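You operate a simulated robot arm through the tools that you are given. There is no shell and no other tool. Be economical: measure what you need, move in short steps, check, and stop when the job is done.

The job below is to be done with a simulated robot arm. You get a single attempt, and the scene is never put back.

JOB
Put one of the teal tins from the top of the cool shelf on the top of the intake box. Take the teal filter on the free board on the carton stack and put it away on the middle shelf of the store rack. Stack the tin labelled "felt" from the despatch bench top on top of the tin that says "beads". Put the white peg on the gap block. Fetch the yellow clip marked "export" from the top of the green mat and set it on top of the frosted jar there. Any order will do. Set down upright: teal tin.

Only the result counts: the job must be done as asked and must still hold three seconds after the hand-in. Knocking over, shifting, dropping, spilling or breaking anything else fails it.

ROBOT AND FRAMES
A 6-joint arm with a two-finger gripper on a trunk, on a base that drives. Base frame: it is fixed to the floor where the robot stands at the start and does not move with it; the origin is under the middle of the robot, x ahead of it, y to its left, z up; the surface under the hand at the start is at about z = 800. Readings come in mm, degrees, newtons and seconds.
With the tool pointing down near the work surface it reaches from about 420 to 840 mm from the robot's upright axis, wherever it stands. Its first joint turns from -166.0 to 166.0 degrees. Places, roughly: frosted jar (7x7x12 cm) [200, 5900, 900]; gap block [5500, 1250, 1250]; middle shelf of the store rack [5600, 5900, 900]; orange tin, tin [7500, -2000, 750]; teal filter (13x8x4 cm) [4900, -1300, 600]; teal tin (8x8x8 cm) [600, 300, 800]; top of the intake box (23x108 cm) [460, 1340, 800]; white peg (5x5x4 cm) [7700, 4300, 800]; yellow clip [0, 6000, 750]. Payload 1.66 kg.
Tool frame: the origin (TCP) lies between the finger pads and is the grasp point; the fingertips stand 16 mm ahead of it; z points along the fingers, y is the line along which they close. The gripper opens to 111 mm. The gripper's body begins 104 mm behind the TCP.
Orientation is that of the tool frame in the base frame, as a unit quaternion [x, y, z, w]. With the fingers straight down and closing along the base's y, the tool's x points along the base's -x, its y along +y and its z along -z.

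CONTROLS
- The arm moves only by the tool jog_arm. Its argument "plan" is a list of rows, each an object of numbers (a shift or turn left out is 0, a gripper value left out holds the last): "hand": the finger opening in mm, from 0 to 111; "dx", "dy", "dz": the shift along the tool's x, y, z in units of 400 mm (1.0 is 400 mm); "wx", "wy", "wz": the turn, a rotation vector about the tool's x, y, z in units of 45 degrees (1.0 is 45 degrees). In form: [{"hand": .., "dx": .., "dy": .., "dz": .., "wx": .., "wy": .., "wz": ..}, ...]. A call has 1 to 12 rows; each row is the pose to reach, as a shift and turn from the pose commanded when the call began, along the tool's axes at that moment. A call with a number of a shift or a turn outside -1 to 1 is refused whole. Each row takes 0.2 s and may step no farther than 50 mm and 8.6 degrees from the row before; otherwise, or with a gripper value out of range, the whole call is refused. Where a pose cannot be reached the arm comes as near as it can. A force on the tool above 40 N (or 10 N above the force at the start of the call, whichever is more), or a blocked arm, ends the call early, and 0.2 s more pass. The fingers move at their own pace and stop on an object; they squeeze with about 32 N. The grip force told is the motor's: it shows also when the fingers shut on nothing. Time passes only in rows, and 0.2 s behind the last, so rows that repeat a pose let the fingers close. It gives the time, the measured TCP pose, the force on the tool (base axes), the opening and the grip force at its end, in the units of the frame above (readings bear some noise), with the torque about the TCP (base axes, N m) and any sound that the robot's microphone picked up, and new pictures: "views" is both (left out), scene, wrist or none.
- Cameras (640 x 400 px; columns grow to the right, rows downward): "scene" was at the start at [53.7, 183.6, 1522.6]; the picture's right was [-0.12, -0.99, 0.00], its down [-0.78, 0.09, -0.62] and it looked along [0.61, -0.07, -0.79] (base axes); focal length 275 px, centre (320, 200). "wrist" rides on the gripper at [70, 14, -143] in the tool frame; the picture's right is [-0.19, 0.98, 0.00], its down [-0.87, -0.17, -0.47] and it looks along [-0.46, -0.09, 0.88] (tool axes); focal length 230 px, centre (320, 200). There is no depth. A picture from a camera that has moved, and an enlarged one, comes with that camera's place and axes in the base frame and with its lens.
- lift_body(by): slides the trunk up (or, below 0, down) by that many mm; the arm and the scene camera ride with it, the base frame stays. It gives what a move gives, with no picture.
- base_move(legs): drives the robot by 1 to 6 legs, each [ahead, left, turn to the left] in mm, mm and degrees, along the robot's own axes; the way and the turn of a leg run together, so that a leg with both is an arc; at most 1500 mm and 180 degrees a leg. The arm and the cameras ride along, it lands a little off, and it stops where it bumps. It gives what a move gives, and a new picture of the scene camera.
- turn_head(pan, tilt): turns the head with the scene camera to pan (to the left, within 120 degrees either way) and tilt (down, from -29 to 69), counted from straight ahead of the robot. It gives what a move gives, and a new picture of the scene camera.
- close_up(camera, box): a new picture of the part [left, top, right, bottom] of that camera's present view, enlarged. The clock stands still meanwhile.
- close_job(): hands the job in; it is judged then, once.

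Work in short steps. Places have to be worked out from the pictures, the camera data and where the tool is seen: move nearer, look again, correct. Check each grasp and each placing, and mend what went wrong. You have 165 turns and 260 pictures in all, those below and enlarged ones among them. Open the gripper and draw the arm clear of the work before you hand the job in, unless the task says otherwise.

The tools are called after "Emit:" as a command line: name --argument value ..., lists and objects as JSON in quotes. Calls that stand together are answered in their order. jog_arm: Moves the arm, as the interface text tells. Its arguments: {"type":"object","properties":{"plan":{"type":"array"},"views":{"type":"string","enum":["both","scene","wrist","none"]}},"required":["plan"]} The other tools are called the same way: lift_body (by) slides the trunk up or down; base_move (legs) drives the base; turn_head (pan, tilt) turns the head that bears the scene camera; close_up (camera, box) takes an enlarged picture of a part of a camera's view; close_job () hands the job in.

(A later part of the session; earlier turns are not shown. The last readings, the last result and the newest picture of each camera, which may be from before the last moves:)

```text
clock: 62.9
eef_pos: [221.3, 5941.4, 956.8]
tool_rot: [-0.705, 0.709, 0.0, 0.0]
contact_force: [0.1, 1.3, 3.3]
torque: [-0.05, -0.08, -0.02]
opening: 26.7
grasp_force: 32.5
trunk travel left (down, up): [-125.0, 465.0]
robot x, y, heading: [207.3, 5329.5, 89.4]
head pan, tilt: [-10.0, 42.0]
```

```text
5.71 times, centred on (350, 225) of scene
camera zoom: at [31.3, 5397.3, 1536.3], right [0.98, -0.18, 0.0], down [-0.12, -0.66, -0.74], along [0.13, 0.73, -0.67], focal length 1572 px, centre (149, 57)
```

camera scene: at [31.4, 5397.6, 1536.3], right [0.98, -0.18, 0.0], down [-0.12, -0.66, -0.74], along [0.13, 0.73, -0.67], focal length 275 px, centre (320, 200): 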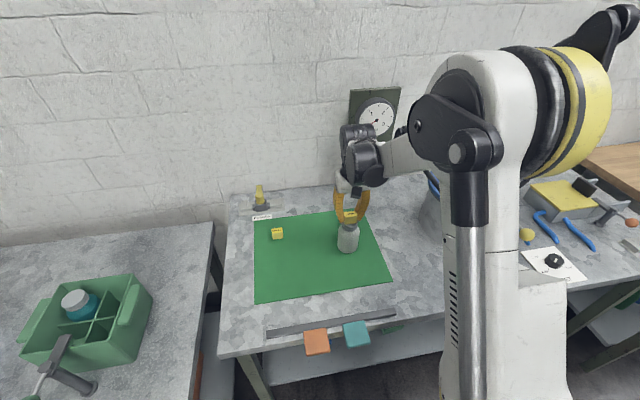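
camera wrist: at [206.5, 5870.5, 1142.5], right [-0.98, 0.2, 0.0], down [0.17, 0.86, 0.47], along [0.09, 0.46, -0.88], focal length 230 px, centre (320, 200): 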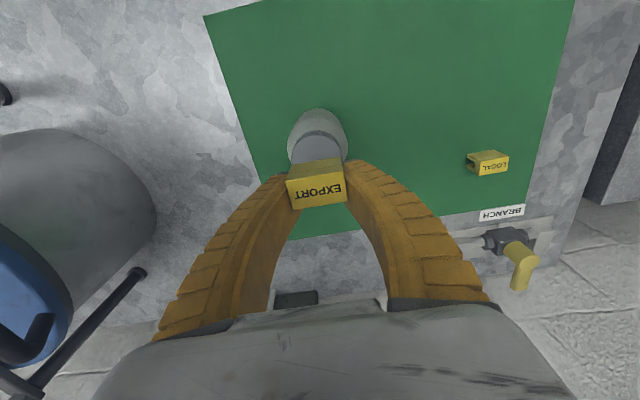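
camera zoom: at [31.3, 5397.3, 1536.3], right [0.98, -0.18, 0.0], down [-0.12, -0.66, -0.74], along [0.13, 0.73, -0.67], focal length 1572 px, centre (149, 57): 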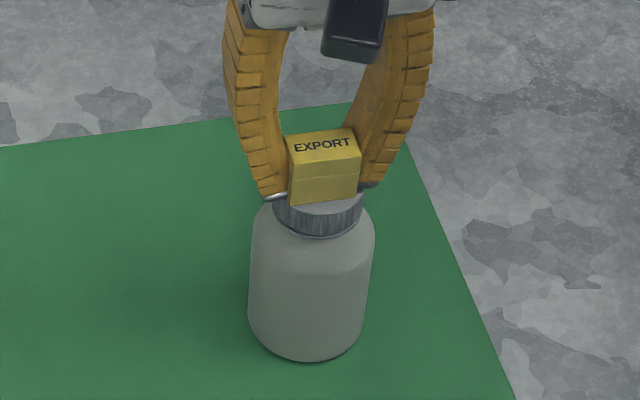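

Contact at 3.3 N with the clip on the cap. I open and rise straight up.

Emit:
jog_arm --plan '[{"dz": 0, "hand": 34}, {"dz": 0, "hand": 45}, {"dz": 0, "hand": 60}, {"dz": -0.06}, {"dz": -0.16}, {"dz": -0.26}]' --views "both"

Emit:
close_up --camera "scene" --box '[310, 190, 390, 260]'

```text
clock: 64.3
eef_pos: [220.7, 5938.7, 1059.5]
tool_rot: [-0.705, 0.71, 0.0, 0.0]
contact_force: [0.1, 0.3, 0.2]
torque: [0.0, 0.02, 0.0]
opening: 61.8
grasp_force: 0.4
trunk travel left (down, up): [-125.0, 465.0]
robot x, y, heading: [208.1, 5329.4, 89.5]
head pan, tilt: [-10.0, 42.0]
camera scene: at [31.4, 5397.2, 1536.3], right [0.98, -0.18, 0.0], down [-0.12, -0.66, -0.74], along [0.13, 0.73, -0.67], focal length 275 px, centre (320, 200)
camera wrist: at [206.3, 5870.0, 1201.4], right [-0.98, 0.2, 0.0], down [0.17, 0.86, 0.47], along [0.09, 0.46, -0.88], focal length 230 px, centre (320, 200)
```

scene: 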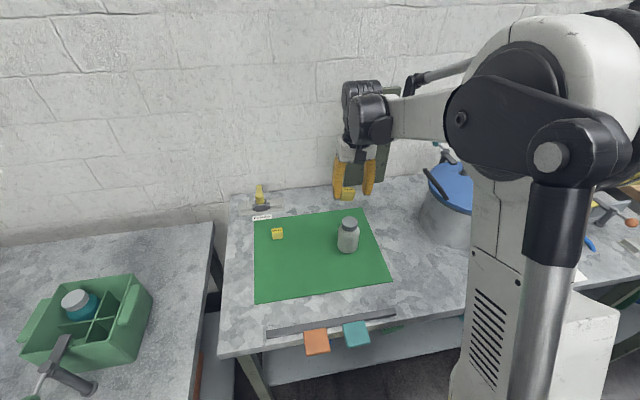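
wrist: 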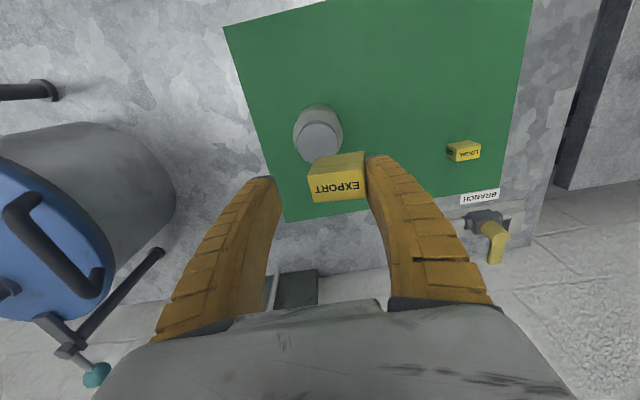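

```text
5.71 times, centred on (350, 225) of scene
camera zoom: at [31.4, 5397.2, 1536.3], right [0.98, -0.18, 0.0], down [-0.12, -0.66, -0.74], along [0.13, 0.73, -0.67], focal length 1572 px, centre (149, 57)
```

zoom: 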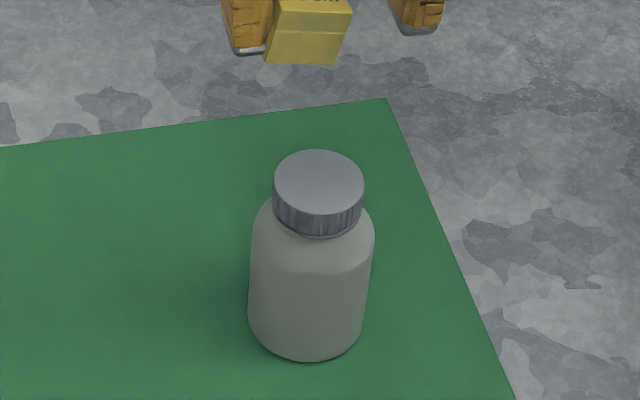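

The clip stayed with one finger. I look closely at how it hangs.

Emit:
close_up --camera "wrist" --box '[260, 120, 420, 220]'

Emit:
close_up --camera "scene" --box '[315, 150, 395, 210]'

```text
4.00 times, centred on (340, 170) of wrist
camera zoom: at [206.3, 5870.0, 1201.4], right [-0.98, 0.2, 0.0], down [0.17, 0.86, 0.47], along [0.09, 0.46, -0.88], focal length 920 px, centre (240, 320)
```

zoom: 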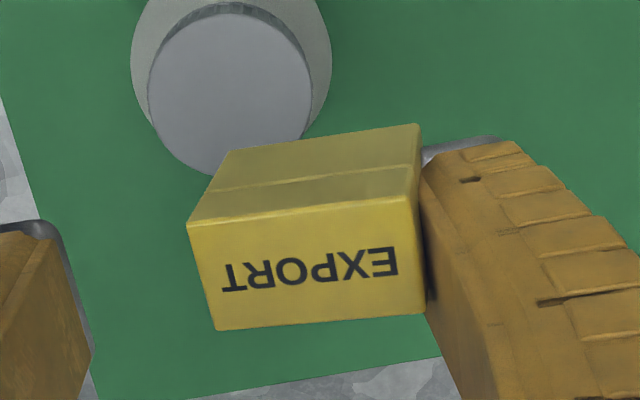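

```text
6.67 times, centred on (355, 180) of scene
camera zoom: at [31.4, 5397.2, 1536.3], right [0.98, -0.18, 0.0], down [-0.12, -0.66, -0.74], along [0.13, 0.73, -0.67], focal length 1834 px, centre (87, 333)
```

zoom: 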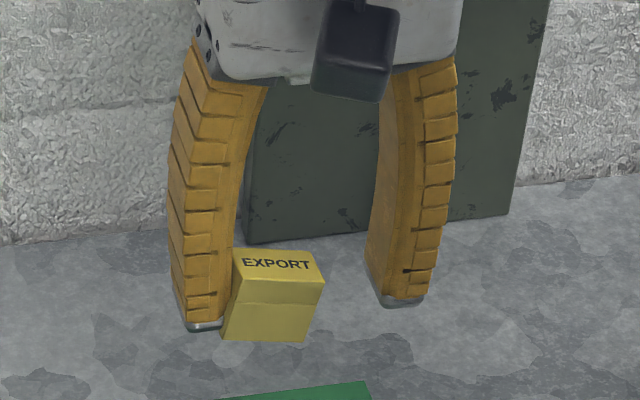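

The clip clings by its flat end to the -x finger. I'll take it back over the mat (its old spot) to work out a way of freeing it there rather than on the narrow cap.

Emit:
jog_arm --plan '[{"dx": -0.1}, {"dx": -0.2}, {"dx": -0.3}, {"dx": -0.3, "dz": 0.12}, {"dx": -0.3, "dz": 0.24}, {"dx": -0.3, "dz": 0.36}, {"dx": -0.3, "dz": 0.48}, {"dx": -0.3, "dz": 0.52}]' --views "wrist"

```text
clock: 66.1
eef_pos: [221.4, 6060.6, 849.5]
tool_rot: [-0.705, 0.71, -0.001, 0.0]
contact_force: [0.1, -0.2, -0.5]
torque: [0.03, 0.01, -0.02]
opening: 61.9
grasp_force: 0.8
trunk travel left (down, up): [-125.0, 465.0]
robot x, y, heading: [205.3, 5333.2, 89.9]
head pan, tilt: [-10.0, 42.0]
camera wrist: at [206.3, 5990.3, 993.3], right [-0.98, 0.2, 0.0], down [0.17, 0.86, 0.47], along [0.09, 0.46, -0.88], focal length 230 px, centre (320, 200)
```

wrist: 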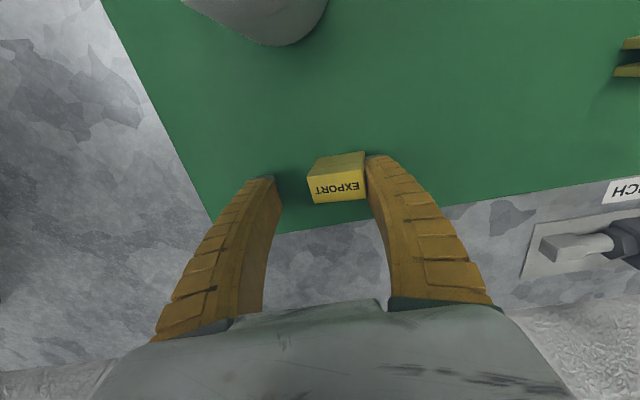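

Still stuck. I lower until it rests firmly on the mat.

Emit:
jog_arm --plan '[{"dz": 0.015}, {"dz": 0.02}, {"dz": 0.025}, {"dz": 0.03}, {"dz": 0.03}]' --views "none"

```text
clock: 67.3
eef_pos: [220.9, 6060.2, 839.3]
tool_rot: [-0.704, 0.71, 0.001, 0.001]
contact_force: [-2.2, 1.5, 8.2]
torque: [0.04, -0.08, 0.09]
opening: 65.3
grasp_force: 2.1
trunk travel left (down, up): [-125.0, 465.0]
robot x, y, heading: [207.7, 5331.4, 89.6]
head pan, tilt: [-10.0, 42.0]
```

Pressing with 8 N on the mat. I open fully and look whether the clip stays.

Emit:
jog_arm --plan '[{"dz": 0, "hand": 111}, {"dz": 0, "hand": 111}, {"dz": 0}]' --views "wrist"

```text
clock: 68.1
eef_pos: [220.7, 6059.3, 838.9]
tool_rot: [-0.705, 0.71, 0.0, -0.001]
contact_force: [2.9, -0.5, 4.9]
torque: [0.0, 0.05, -0.03]
opening: 111.1
grasp_force: 0.1
trunk travel left (down, up): [-125.0, 465.0]
robot x, y, heading: [206.3, 5330.4, 89.6]
head pan, tilt: [-10.0, 42.0]
camera wrist: at [207.3, 5990.5, 981.5], right [-0.98, 0.2, 0.0], down [0.17, 0.86, 0.47], along [0.09, 0.46, -0.88], focal length 230 px, centre (320, 200)
```

wrist: 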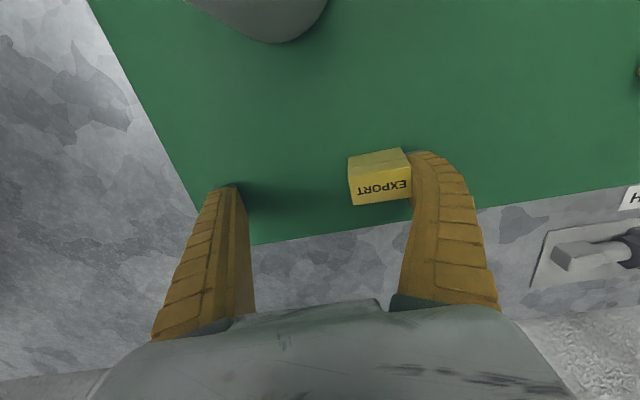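

The finger bends, dragging on the clip: a clinging force of some newtons. I press harder and pull the finger away to -x.

Emit:
jog_arm --plan '[{"dz": 0.01}, {"dz": 0.02}, {"dz": 0.02, "dy": 0.04}, {"dz": 0.02, "dy": 0.08}]' --views "wrist"

```text
clock: 69.1
eef_pos: [191.0, 6058.2, 832.0]
tool_rot: [-0.704, 0.71, 0.001, 0.001]
contact_force: [15.5, 0.2, 18.1]
torque: [0.02, -0.85, -0.09]
opening: 113.3
grasp_force: 0.0
trunk travel left (down, up): [-125.0, 465.0]
robot x, y, heading: [207.5, 5329.3, 89.6]
head pan, tilt: [-10.0, 42.0]
camera wrist: at [176.7, 5989.6, 974.7], right [-0.98, 0.2, 0.0], down [0.18, 0.86, 0.47], along [0.09, 0.46, -0.88], focal length 230 px, centre (320, 200)
```

wrist: 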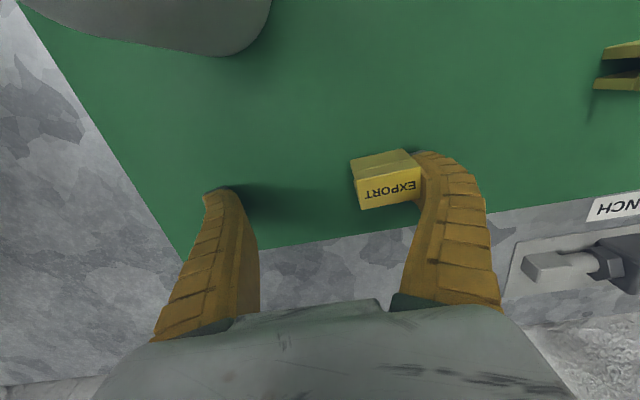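

Pressing alone doesn't free it. I back off the pressure and examine the joint closely from both cameras.

Emit:
jog_arm --plan '[{"dz": 0, "dy": -0.04}, {"dz": -0.08, "dy": -0.08}, {"dz": -0.18, "dy": -0.08}, {"dz": -0.28, "dy": -0.08}, {"dz": -0.38, "dy": -0.08}]' --views "none"

Emit:
close_up --camera "wrist" --box '[340, 130, 440, 220]'

Emit:
close_up --camera "scene" --box '[300, 140, 390, 250]'

```text
clock: 70.3
eef_pos: [221.2, 6058.9, 984.7]
tool_rot: [-0.705, 0.71, 0.0, 0.0]
contact_force: [-0.5, -0.6, -0.3]
torque: [-0.04, 0.02, 0.02]
opening: 110.8
grasp_force: 0.1
trunk travel left (down, up): [-125.0, 465.0]
robot x, y, heading: [206.5, 5329.8, 89.7]
head pan, tilt: [-10.0, 42.0]
```

```text
4.44 times, centred on (390, 175) of wrist
camera zoom: at [207.3, 5990.4, 1126.5], right [-0.98, 0.2, 0.0], down [0.17, 0.86, 0.47], along [0.09, 0.46, -0.88], focal length 1022 px, centre (9, 311)
```

zoom: 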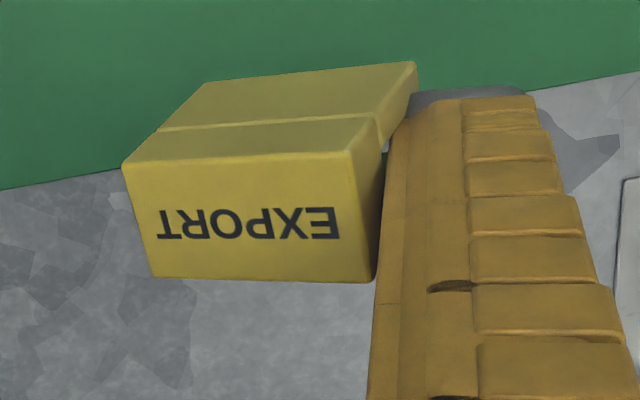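

```text
3.64 times, centred on (345, 195) of scene
camera zoom: at [31.4, 5397.2, 1536.3], right [0.98, -0.18, 0.0], down [-0.12, -0.66, -0.74], along [0.13, 0.73, -0.67], focal length 1000 px, centre (229, 218)
```

zoom: 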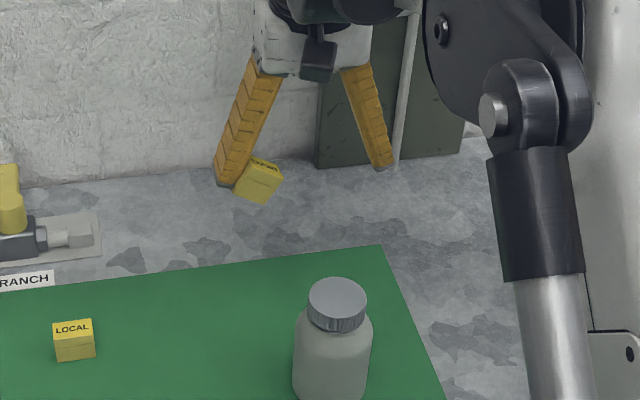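

The flat end still clings to the finger. My first opening was slow; I'll regrip on the mat, then open in one quick motion so inertia peels it.

Emit:
jog_arm --plan '[{"hand": 20}, {"hand": 20}, {"hand": 20, "dz": 0.1}, {"dz": 0.2}, {"dz": 0.3}, {"dz": 0.35}, {"dz": 0.35}]' --views "wrist"

```text
clock: 71.9
eef_pos: [221.0, 6060.1, 841.4]
tool_rot: [-0.705, 0.709, 0.0, 0.0]
contact_force: [0.0, -0.2, 0.0]
torque: [-0.02, 0.0, 0.03]
opening: 27.4
grasp_force: 31.5
trunk travel left (down, up): [-125.0, 465.0]
robot x, y, heading: [210.1, 5329.6, 89.4]
head pan, tilt: [-10.0, 42.0]
camera wrist: at [207.4, 5991.4, 984.4], right [-0.98, 0.2, 0.0], down [0.17, 0.86, 0.47], along [0.09, 0.46, -0.88], focal length 230 px, centre (320, 200)
```

wrist: 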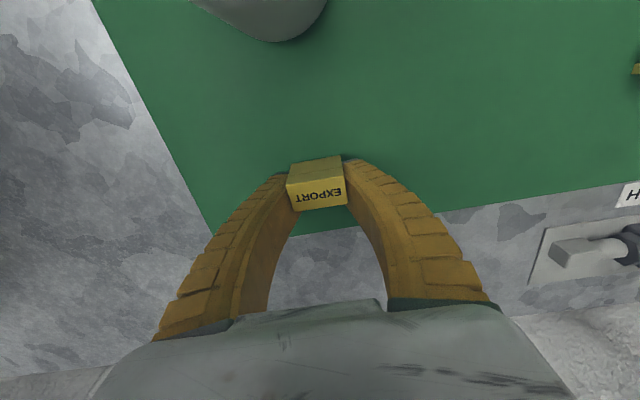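

Regripped. I lower the last few mm to contact and snap the fingers open.

Emit:
jog_arm --plan '[{"dz": 0.006}, {"dz": 0.01}, {"dz": 0.01}, {"dz": 0.01, "hand": 111}, {"dz": 0.01, "hand": 111}, {"dz": 0.01, "hand": 111}]' --views "wrist"

```text
clock: 73.3
eef_pos: [220.6, 6059.5, 838.4]
tool_rot: [-0.705, 0.709, 0.001, 0.001]
contact_force: [3.0, -0.8, 4.9]
torque: [0.02, 0.06, 0.04]
opening: 111.3
grasp_force: 0.1
trunk travel left (down, up): [-125.0, 465.0]
robot x, y, heading: [208.4, 5334.2, 89.8]
head pan, tilt: [-10.0, 42.0]
camera wrist: at [207.3, 5990.6, 981.1], right [-0.98, 0.2, 0.0], down [0.17, 0.86, 0.47], along [0.09, 0.46, -0.88], focal length 230 px, centre (320, 200)
```

wrist: 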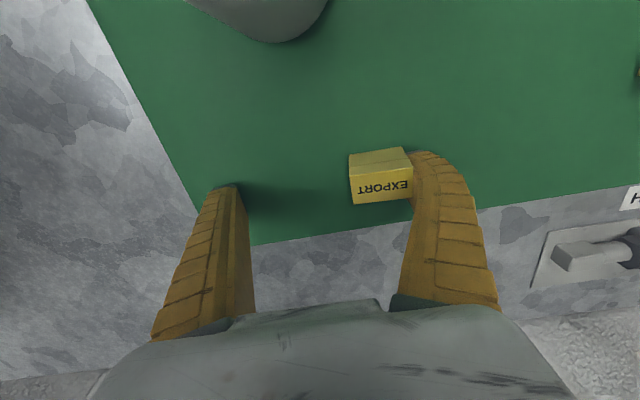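

It clings firmly to the -x finger. I need a fixed stop to scrape it off; I look at what fixtures the bench offers.

Emit:
close_up --camera "scene" --box '[220, 160, 420, 370]'

```text
1.90 times, centred on (320, 265) of scene
camera zoom: at [31.6, 5397.0, 1536.3], right [0.98, -0.18, 0.0], down [-0.12, -0.66, -0.74], along [0.13, 0.73, -0.67], focal length 524 px, centre (320, 76)
```

zoom: 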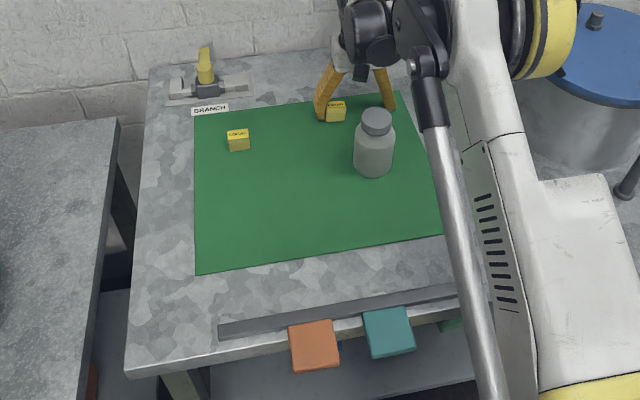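

The raised bar along the bench's front edge could serve as a stop: finger outside its left end, clip blocked by it, then shear the finger past. I rise and go look at that end.

Emit:
jog_arm --plan '[{"dz": -0.1}, {"dz": -0.2}, {"dz": -0.3}, {"dz": -0.4}, {"dx": 0.08, "dy": 0.09, "dz": -0.4}, {"dx": 0.16, "dy": 0.18, "dz": -0.4}, {"dx": 0.24, "dy": 0.27, "dz": -0.4}, {"dx": 0.32, "dy": 0.36, "dz": -0.4}, {"dx": 0.4, "dy": 0.45, "dz": -0.4}, {"dx": 0.48, "dy": 0.54, "dz": -0.4}, {"dx": 0.56, "dy": 0.6, "dz": -0.4}]' --views "both"

```text
clock: 75.7
eef_pos: [-21.5, 5836.2, 999.3]
tool_rot: [-0.705, 0.71, 0.001, 0.0]
contact_force: [-0.5, -0.1, -0.8]
torque: [0.02, -0.01, -0.01]
opening: 110.8
grasp_force: 0.1
trunk travel left (down, up): [-125.0, 465.0]
robot x, y, heading: [209.8, 5334.9, 89.4]
head pan, tilt: [-10.0, 42.0]
camera scene: at [31.1, 5397.2, 1536.3], right [0.98, -0.18, 0.0], down [-0.12, -0.66, -0.74], along [0.13, 0.73, -0.67], focal length 275 px, centre (320, 200)
camera wrist: at [-34.9, 5767.3, 1141.4], right [-0.98, 0.2, 0.0], down [0.17, 0.86, 0.47], along [0.09, 0.46, -0.88], focal length 230 px, centre (320, 200)
```

scene: 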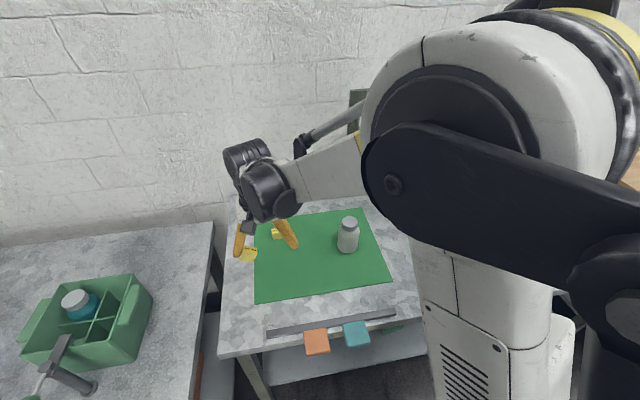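
wrist: 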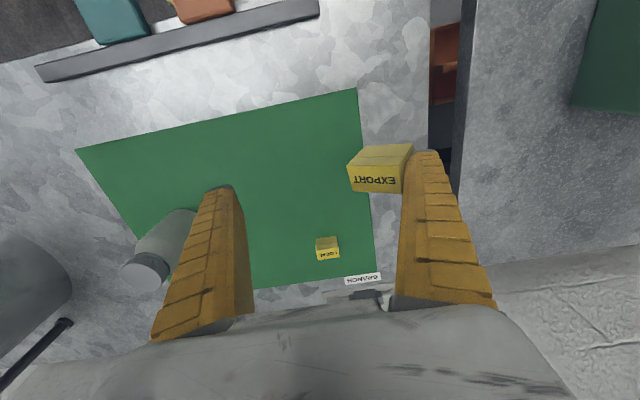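

Emit:
close_up --camera "wrist" --box '[20, 0, 430, 100]'

Emit:
close_up --camera "scene" --box '[210, 210, 290, 350]'

```text
1.56 times, centred on (225, 50) of wrist
camera zoom: at [-34.9, 5767.3, 1141.4], right [-0.98, 0.2, 0.0], down [0.17, 0.86, 0.47], along [0.09, 0.46, -0.88], focal length 359 px, centre (468, 434)
```

zoom: 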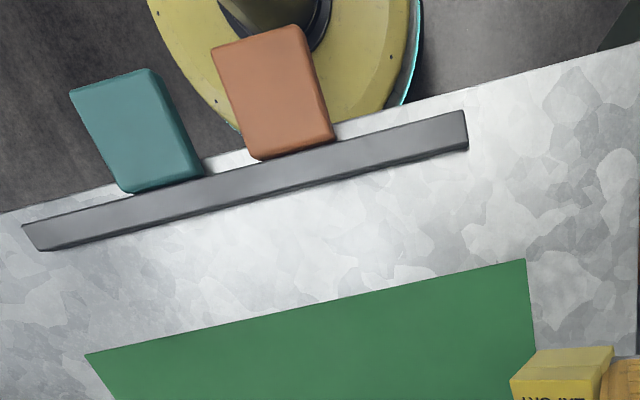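

```text
2.86 times, centred on (250, 280) of scene
camera zoom: at [31.1, 5397.2, 1536.3], right [0.98, -0.18, 0.0], down [-0.12, -0.66, -0.74], along [0.13, 0.73, -0.67], focal length 786 px, centre (520, -29)
```

zoom: 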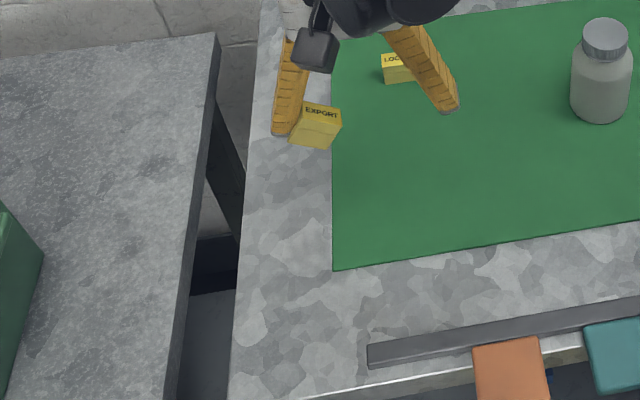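

That bar holds overhanging blocks, so I won't touch it. I look again, magnified, at how the clip joins the finger.

Emit:
close_up --camera "scene" --box '[228, 225, 268, 265]'

Emit:
close_up --camera "wrist" --box '[375, 135, 435, 205]'

Emit:
close_up --camera "scene" --box '[260, 215, 310, 250]'

```text
10.00 times, centred on (248, 245) of scene
camera zoom: at [31.1, 5397.2, 1536.3], right [0.98, -0.18, 0.0], down [-0.12, -0.66, -0.74], along [0.13, 0.73, -0.67], focal length 2751 px, centre (1040, -250)
```

zoom: 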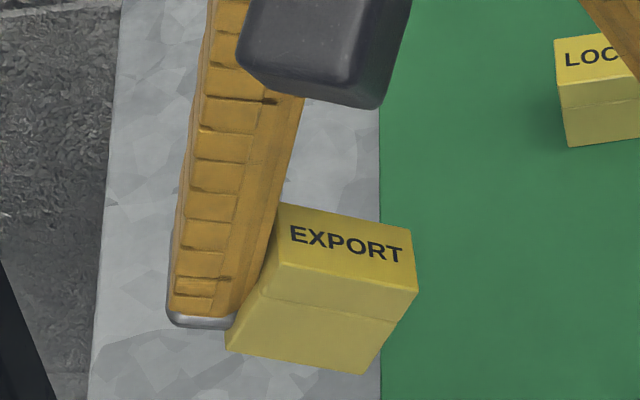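

```text
5.71 times, centred on (405, 170) of wrist
camera zoom: at [-34.9, 5767.3, 1141.4], right [-0.98, 0.2, 0.0], down [0.17, 0.86, 0.47], along [0.09, 0.46, -0.88], focal length 1315 px, centre (-166, 371)
```

zoom: 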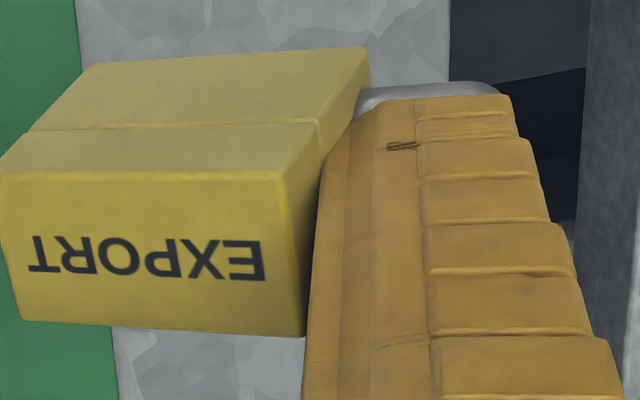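

```text
11.43 times, centred on (285, 232) of scene
camera zoom: at [31.1, 5397.2, 1536.3], right [0.98, -0.18, 0.0], down [-0.12, -0.66, -0.74], along [0.13, 0.73, -0.67], focal length 3144 px, centre (720, -171)
```

zoom: 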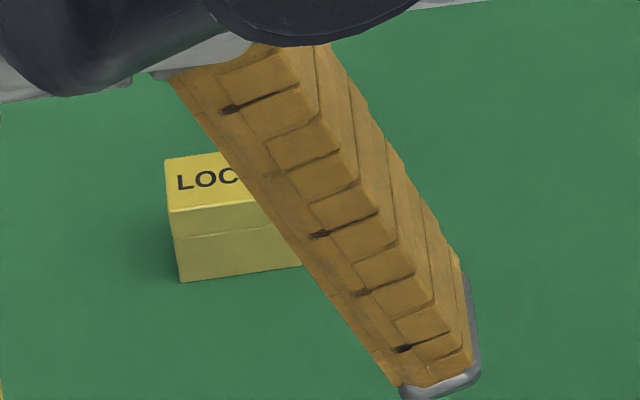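

The clip sits flush on the finger by its mouth end. I'll peel it by tilt: yaw the hand so the sticky finger is on the far (+y) side and the free finger over the void beyond the front edge, then tilt and press the clip's free end on the bench. First the yaw.

Emit:
jog_arm --plan '[{"wz": 0.17}, {"wz": 0.34}, {"wz": 0.51}, {"wz": 0.68}, {"wz": 0.85}, {"wz": 1.0}]' --views "none"

Emit:
jog_arm --plan '[{"wz": 0.17}, {"wz": 0.34}, {"wz": 0.51}, {"wz": 0.68}, {"wz": 0.85}, {"wz": 1.0}]' --views "both"

```text
clock: 77.1
eef_pos: [-19.7, 5836.8, 1000.4]
tool_rot: [-0.379, 0.925, 0.0, 0.0]
contact_force: [0.2, -0.5, -0.4]
torque: [-0.01, -0.02, 0.02]
opening: 110.7
grasp_force: 0.2
trunk travel left (down, up): [-125.0, 465.0]
robot x, y, heading: [206.9, 5335.2, 89.4]
head pan, tilt: [-10.0, 42.0]
```

```text
clock: 78.5
eef_pos: [-20.5, 5837.0, 999.8]
tool_rot: [0.005, 1.0, 0.0, 0.0]
contact_force: [-0.6, -0.2, -0.2]
torque: [-0.04, -0.01, 0.04]
opening: 110.9
grasp_force: 0.2
trunk travel left (down, up): [-125.0, 465.0]
robot x, y, heading: [206.6, 5330.9, 89.6]
head pan, tilt: [-10.0, 42.0]
camera scene: at [31.3, 5397.6, 1536.3], right [0.98, -0.18, 0.0], down [-0.12, -0.66, -0.74], along [0.13, 0.73, -0.67], focal length 275 px, centre (320, 200)
camera wrist: at [-89.8, 5852.2, 1141.2], right [0.2, 0.98, 0.0], down [0.86, -0.18, 0.47], along [0.46, -0.09, -0.88], focal length 230 px, centre (320, 200)
```

scene: 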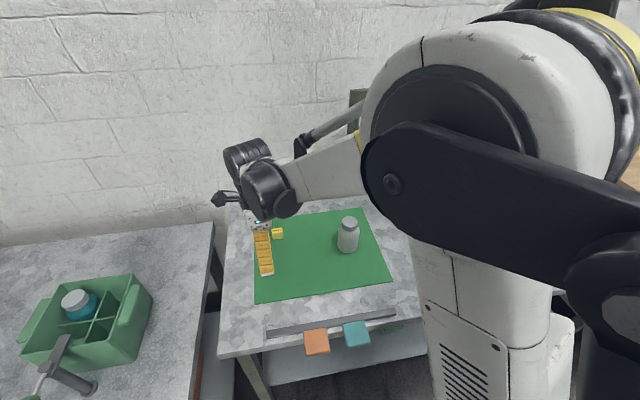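
wrist: 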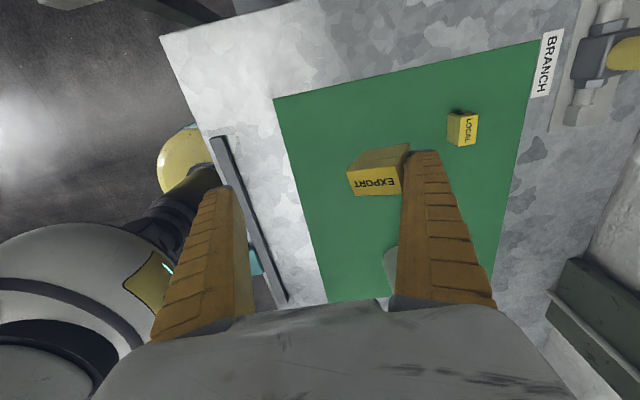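

The sticky finger is now on the +y side. The bench's front-left corner is at about [-168,5681]; I move over x≈-105, y≈5714 and tilt 30°.

Emit:
jog_arm --plan '[{"dx": 0.06, "dy": -0.08}, {"dx": 0.12, "dy": -0.16}, {"dx": 0.18, "dy": -0.24}, {"dx": 0.2125, "dy": -0.3075}, {"dx": 0.2125, "dy": -0.3075, "wx": -0.17}, {"dx": 0.2125, "dy": -0.3075, "wx": -0.34}, {"dx": 0.2125, "dy": -0.3075, "wx": -0.51}, {"dx": 0.2125, "dy": -0.3075, "wx": -0.68}]' --views "both"

```text
clock: 80.3
eef_pos: [-101.3, 5715.4, 1000.5]
tool_rot: [0.008, 0.964, 0.265, 0.002]
contact_force: [-0.1, -0.3, -0.2]
torque: [0.01, -0.02, 0.03]
opening: 110.6
grasp_force: 0.1
trunk travel left (down, up): [-125.0, 465.0]
robot x, y, heading: [205.8, 5333.0, 89.5]
head pan, tilt: [-10.0, 42.0]
camera scene: at [34.8, 5396.1, 1535.5], right [0.98, -0.22, 0.0], down [-0.15, -0.66, -0.74], along [0.16, 0.72, -0.68], focal length 275 px, centre (320, 200)
camera wrist: at [-172.0, 5656.2, 1128.9], right [0.2, 0.84, 0.5], down [0.86, -0.4, 0.32], along [0.47, 0.37, -0.8], focal length 230 px, centre (320, 200)
```

scene: 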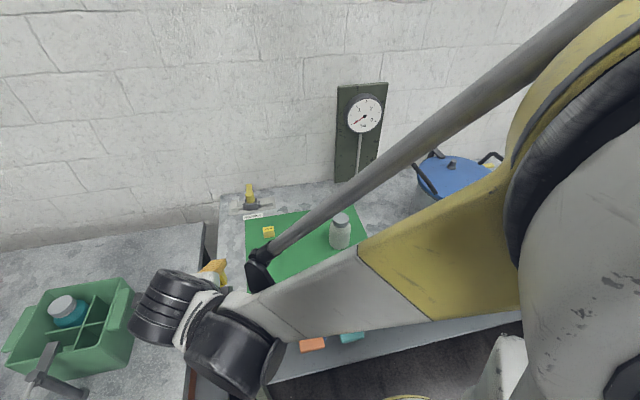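
wrist: 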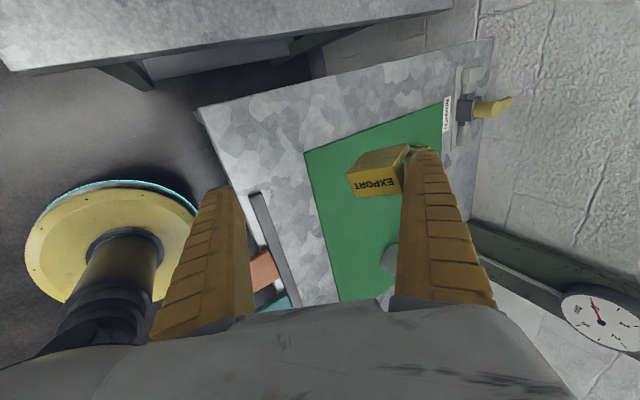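

Tilted with the clip still attached. I lower straight down (in tilted axes) to about 15 mm above expected contact, shifting 10 mm back so the free finger clears the edge.

Emit:
jog_arm --plan '[{"dy": -0.0215, "dz": -0.0128}, {"dy": -0.07, "dz": 0.068}, {"dy": -0.118, "dz": 0.15}, {"dy": -0.166, "dz": 0.23}, {"dy": -0.2125, "dz": 0.31}]' --views "both"

```text
clock: 81.5
eef_pos: [-122.6, 5715.5, 876.1]
tool_rot: [0.004, 0.965, 0.263, 0.002]
contact_force: [0.0, 0.8, -0.1]
torque: [-0.02, 0.01, 0.02]
opening: 110.8
grasp_force: 0.1
out of reach, approached as far as the arm can: row 5
trunk travel left (down, up): [-125.0, 465.0]
robot x, y, heading: [210.9, 5333.5, 89.6]
head pan, tilt: [-10.0, 42.0]
camera scene: at [30.9, 5398.1, 1536.2], right [0.98, -0.18, 0.0], down [-0.12, -0.66, -0.74], along [0.13, 0.73, -0.67], focal length 275 px, centre (320, 200)
camera wrist: at [-192.8, 5656.6, 1005.5], right [0.2, 0.84, 0.5], down [0.86, -0.39, 0.32], along [0.47, 0.37, -0.8], focal length 230 px, centre (320, 200)
```

scene: 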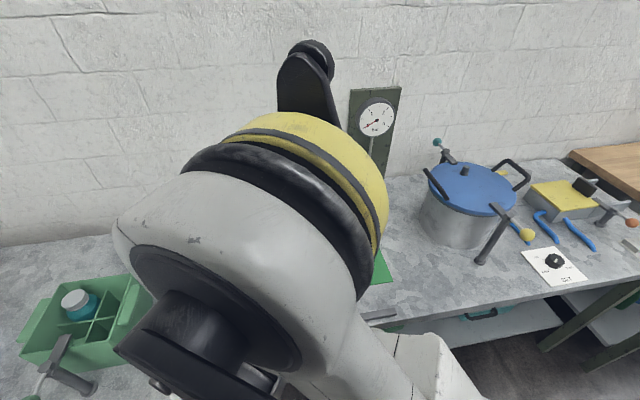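
wrist: 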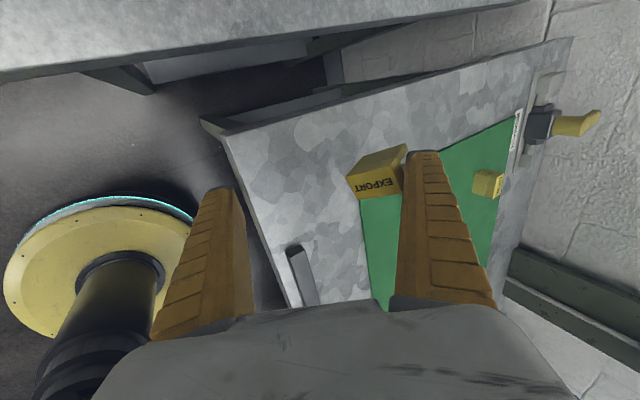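

The pose is too near the robot here. Rather than move for a test, I'll do this peel gently on the cap itself, where reach is good. First I raise the hand and back the base 120 mm.

Emit:
jog_arm --plan '[{"dy": 0.05, "dz": -0.085}, {"dy": 0.1, "dz": -0.17}, {"dy": 0.15, "dz": -0.255}, {"dy": 0.2, "dz": -0.34}]' --views "none"

Emit:
base_move --legs '[[-120, 0, 0]]'

```text
clock: 82.5
eef_pos: [-122.9, 5716.0, 1035.8]
tool_rot: [0.004, 0.965, 0.264, 0.001]
contact_force: [0.2, -0.1, 0.1]
torque: [-0.02, -0.01, 0.0]
opening: 111.0
grasp_force: 0.0
trunk travel left (down, up): [-125.0, 465.0]
robot x, y, heading: [207.2, 5329.8, 89.5]
head pan, tilt: [-10.0, 42.0]
```

```text
clock: 83.7
eef_pos: [-123.6, 5595.2, 1034.3]
tool_rot: [0.004, 0.964, 0.264, 0.002]
contact_force: [-0.1, 0.6, 0.7]
torque: [0.01, -0.03, 0.0]
opening: 110.9
grasp_force: 0.0
trunk travel left (down, up): [-125.0, 465.0]
robot x, y, heading: [205.2, 5213.1, 89.1]
head pan, tilt: [-10.0, 42.0]
camera scene: at [39.5, 5276.7, 1538.9], right [0.96, -0.28, 0.0], down [-0.18, -0.62, -0.76], along [0.22, 0.73, -0.65], focal length 275 px, centre (320, 200)
```

scene: 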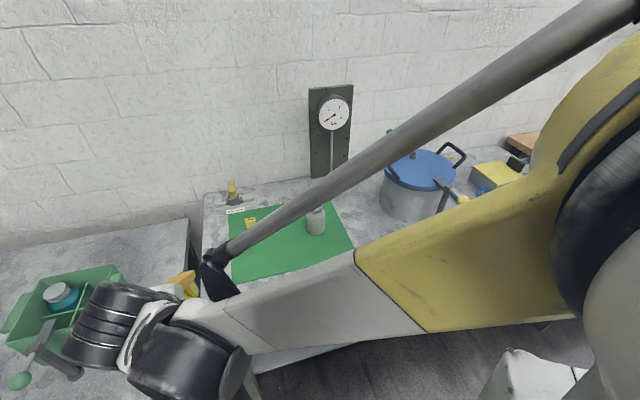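

The elbow is close to the head camera; moving out frees it. I bring the tilted hand to above the cap at TCP ≈[225,5879,1000].

Emit:
jog_arm --plan '[{"dx": -0.087, "dy": 0.057, "dz": 0.0435}, {"dx": -0.174, "dy": 0.113, "dz": 0.087}, {"dx": -0.262, "dy": 0.17, "dz": 0.13}, {"dx": -0.349, "dy": 0.227, "dz": 0.174}, {"dx": -0.436, "dy": 0.283, "dz": 0.2175}, {"dx": -0.523, "dy": 0.34, "dz": 0.261}, {"dx": -0.611, "dy": 0.397, "dz": 0.3045}, {"dx": -0.698, "dy": 0.454, "dz": 0.348}, {"dx": -0.785, "dy": 0.51, "dz": 0.3915}, {"dx": -0.8725, "dy": 0.567, "dz": 0.435}]' --views "both"

Emit:
close_up --camera "wrist" --box '[300, 80, 460, 220]'

```text
clock: 85.9
eef_pos: [229.7, 5876.4, 999.6]
tool_rot: [0.003, 0.965, 0.263, 0.001]
contact_force: [-0.3, -0.3, 0.2]
torque: [-0.03, -0.02, 0.01]
opening: 110.9
grasp_force: 0.0
trunk travel left (down, up): [-125.0, 465.0]
robot x, y, heading: [206.6, 5207.7, 89.6]
head pan, tilt: [-10.0, 42.0]
camera scene: at [30.9, 5278.7, 1536.2], right [0.98, -0.18, 0.0], down [-0.12, -0.66, -0.74], along [0.13, 0.73, -0.67], focal length 275 px, centre (320, 200)
camera wrist: at [159.0, 5817.2, 1129.2], right [0.2, 0.84, 0.5], down [0.86, -0.39, 0.32], along [0.47, 0.37, -0.8], focal length 230 px, centre (320, 200)
```

scene: 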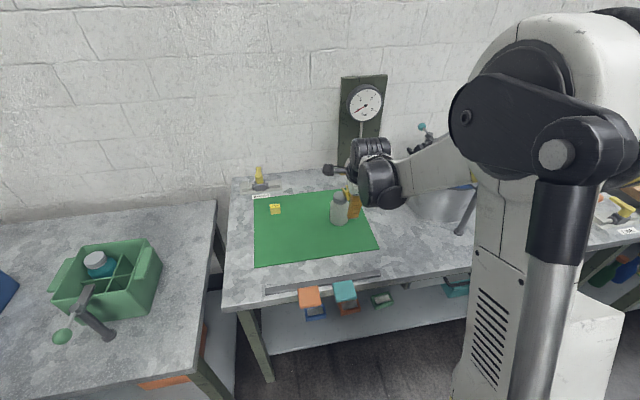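
wrist: 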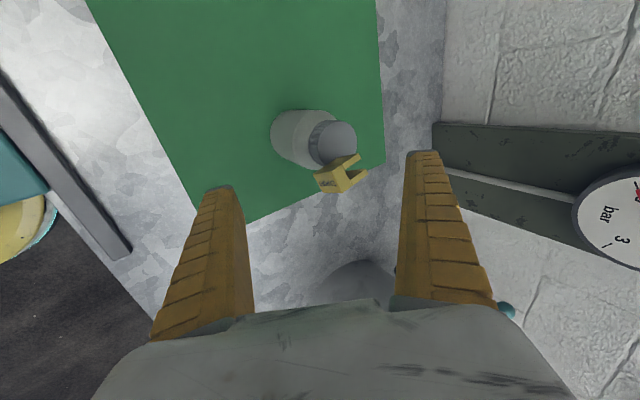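

```text
2.86 times, centred on (380, 150) of wrist
camera zoom: at [159.0, 5817.2, 1129.2], right [0.2, 0.84, 0.5], down [0.86, -0.39, 0.32], along [0.47, 0.37, -0.8], focal length 657 px, centre (149, 343)
```

zoom: 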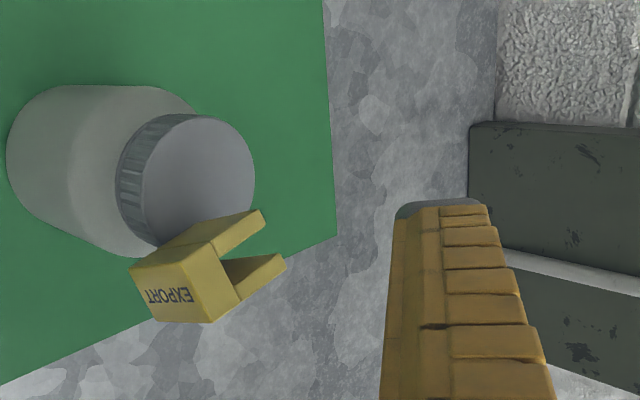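

The clip has just come off the finger, above or beside the cap. I look again without moving.

Emit:
jog_arm --plan '[{"dx": 0}]' --views "wrist"

Emit:
close_up --camera "scene" --box '[310, 160, 390, 240]'

```text
clock: 86.3
eef_pos: [228.8, 5876.5, 1000.6]
tool_rot: [0.005, 0.965, 0.263, 0.001]
contact_force: [-0.7, 0.0, 0.1]
torque: [0.03, -0.01, 0.02]
opening: 111.0
grasp_force: 0.0
trunk travel left (down, up): [-125.0, 465.0]
robot x, y, heading: [206.8, 5213.9, 89.5]
head pan, tilt: [-10.0, 42.0]
camera wrist: at [158.1, 5816.6, 1129.4], right [0.2, 0.84, 0.5], down [0.86, -0.39, 0.32], along [0.47, 0.37, -0.8], focal length 230 px, centre (320, 200)
```

wrist: 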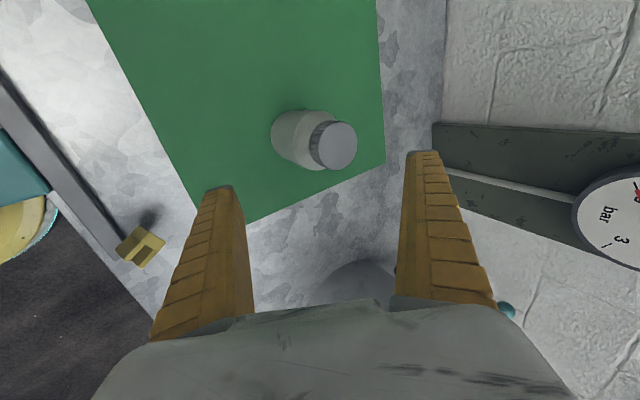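

```text
5.00 times, centred on (350, 200) of scene
camera zoom: at [30.4, 5278.1, 1536.2], right [0.98, -0.18, 0.0], down [-0.12, -0.66, -0.74], along [0.13, 0.73, -0.67], focal length 1375 px, centre (170, 200)
```

zoom: 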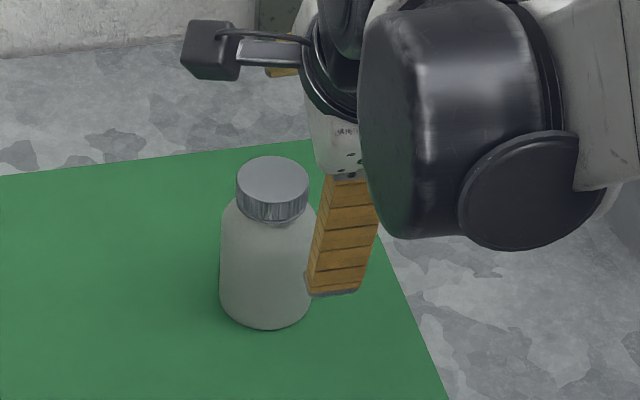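

It fell off while the hand moved and is now near the front bar. I look where it came to rest.

Emit:
jog_arm --plan '[{"dx": 0}, {"dx": 0}]' --views "both"

Emit:
close_up --camera "wrist" --box '[0, 60, 260, 400]'

```text
clock: 86.9
eef_pos: [226.8, 5876.2, 1000.6]
tool_rot: [0.004, 0.965, 0.264, 0.001]
contact_force: [-0.5, 0.1, 0.1]
torque: [0.0, -0.03, -0.01]
opening: 110.9
grasp_force: 0.0
trunk travel left (down, up): [-125.0, 465.0]
robot x, y, heading: [210.2, 5209.1, 89.7]
head pan, tilt: [-10.0, 42.0]
camera scene: at [30.5, 5278.3, 1536.3], right [0.98, -0.18, 0.0], down [-0.12, -0.66, -0.74], along [0.13, 0.73, -0.67], focal length 275 px, centre (320, 200)
camera wrist: at [158.0, 5816.6, 1129.3], right [0.2, 0.84, 0.5], down [0.86, -0.39, 0.32], along [0.47, 0.37, -0.8], focal length 230 px, centre (320, 200)
```

scene: 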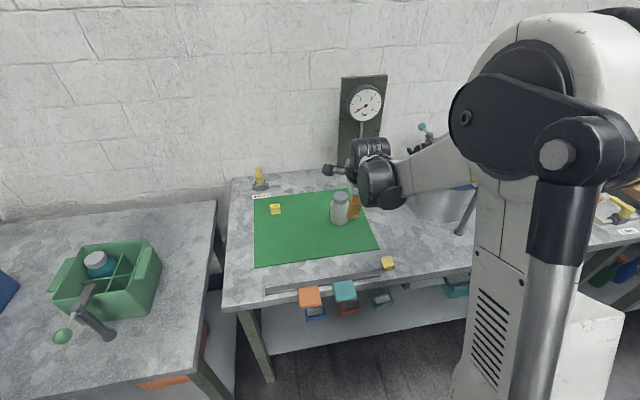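
wrist: 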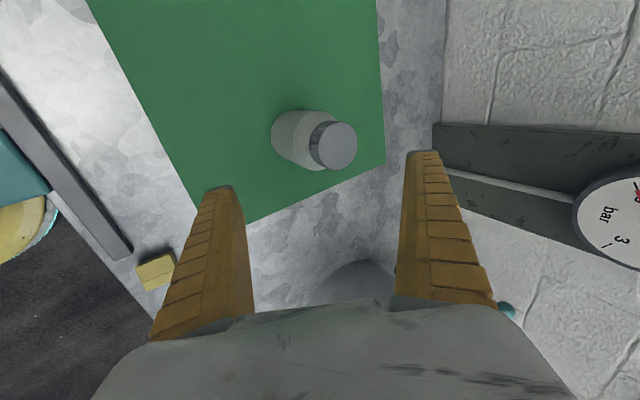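

```text
1.18 times, centred on (130, 230) of wrist
camera zoom: at [158.0, 5816.6, 1129.3], right [0.2, 0.84, 0.5], down [0.86, -0.39, 0.32], along [0.47, 0.37, -0.8], focal length 271 px, centre (544, 165)
```

zoom: 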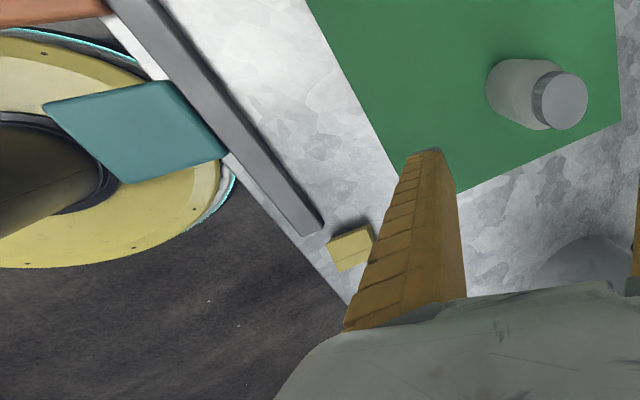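

The clip rests on the bench just right of the bar's end. I enlarge the scene there to see its pose.

Emit:
close_up --camera "scene" --box '[340, 235, 440, 300]'

```text
6.15 times, centred on (390, 268) of scene
camera zoom: at [30.5, 5278.3, 1536.3], right [0.98, -0.18, 0.0], down [-0.12, -0.66, -0.74], along [0.13, 0.73, -0.67], focal length 1693 px, centre (-111, -215)
```

zoom: 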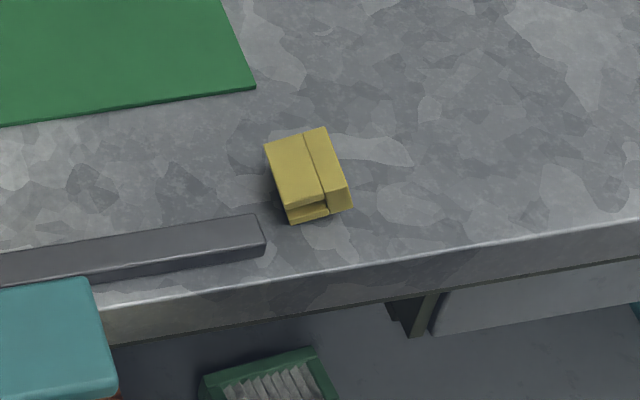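

It lies on its side, mouth toward the robot, centred near [318,5725], top ≈ 839. Gripping across x avoids the clingy mouth end. I untilt the hand and turn it back.

Emit:
jog_arm --plan '[{"wx": 0.17}, {"wx": 0.34}, {"wx": 0.51}, {"wx": 0.68}]' --views "none"

Emit:
jog_arm --plan '[{"wz": -0.17}, {"wz": -0.34}, {"wz": -0.51}, {"wz": -0.68}, {"wz": -0.85}, {"wz": -1.0}]' --views "none"

Emit:
jog_arm --plan '[{"wz": -0.17}, {"wz": -0.34}, {"wz": -0.51}, {"wz": -0.68}, {"wz": -0.85}, {"wz": -1.0}]' --views "none"

```text
clock: 87.9
eef_pos: [227.7, 5876.4, 1000.1]
tool_rot: [0.005, 1.0, 0.0, 0.0]
contact_force: [-0.9, 0.6, -0.5]
torque: [0.01, 0.0, -0.06]
opening: 110.8
grasp_force: 0.1
trunk travel left (down, up): [-125.0, 465.0]
robot x, y, heading: [205.7, 5215.5, 89.6]
head pan, tilt: [-10.0, 42.0]
```

```text
clock: 89.3
eef_pos: [228.6, 5877.1, 1001.5]
tool_rot: [-0.38, 0.925, 0.0, 0.0]
contact_force: [0.3, 0.3, -0.4]
torque: [-0.02, 0.02, -0.01]
opening: 110.7
grasp_force: 0.1
trunk travel left (down, up): [-125.0, 465.0]
robot x, y, heading: [206.5, 5213.5, 89.5]
head pan, tilt: [-10.0, 42.0]
```

```text
clock: 90.7
eef_pos: [227.8, 5877.9, 1000.8]
tool_rot: [-0.705, 0.709, 0.0, 0.0]
contact_force: [-0.9, -0.6, -0.5]
torque: [0.01, 0.01, -0.01]
opening: 110.8
grasp_force: 0.1
trunk travel left (down, up): [-125.0, 465.0]
robot x, y, heading: [207.7, 5213.4, 89.7]
head pan, tilt: [-10.0, 42.0]
```

Hand is back in its first orientation. I move over the clip with opening 66 to stay clear of the bar.

Emit:
jog_arm --plan '[{"dx": 0.09, "dy": -0.055, "dz": 0.03, "hand": 66}, {"dx": 0.18, "dy": -0.11, "dz": 0.06}, {"dx": 0.27, "dy": -0.165, "dz": 0.09}, {"dx": 0.36, "dy": -0.22, "dz": 0.12}, {"dx": 0.37, "dy": -0.225, "dz": 0.2}]' --views "both"

```text
clock: 91.9
eef_pos: [317.8, 5728.8, 920.3]
tool_rot: [-0.704, 0.71, -0.001, 0.001]
contact_force: [0.2, -0.1, 0.4]
torque: [0.01, 0.02, 0.04]
opening: 68.0
grasp_force: 1.3
trunk travel left (down, up): [-125.0, 465.0]
robot x, y, heading: [206.1, 5215.3, 89.4]
head pan, tilt: [-10.0, 42.0]
camera scene: at [30.7, 5278.6, 1536.2], right [0.98, -0.18, 0.0], down [-0.12, -0.66, -0.74], along [0.13, 0.73, -0.67], focal length 275 px, centre (320, 200)
camera wrist: at [303.0, 5660.4, 1062.5], right [-0.98, 0.2, 0.0], down [0.17, 0.86, 0.47], along [0.09, 0.46, -0.88], focal length 230 px, centre (320, 200)
```

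scene: 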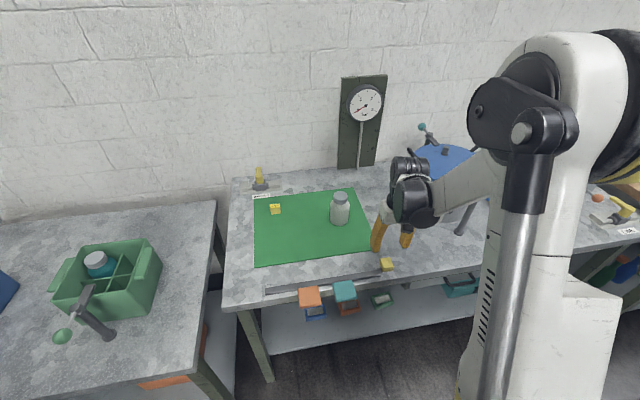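
wrist: 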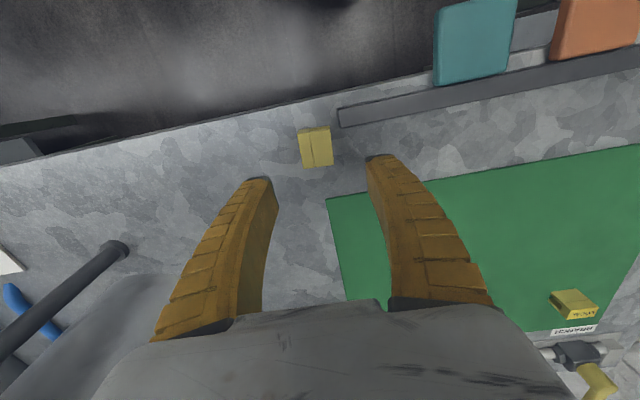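

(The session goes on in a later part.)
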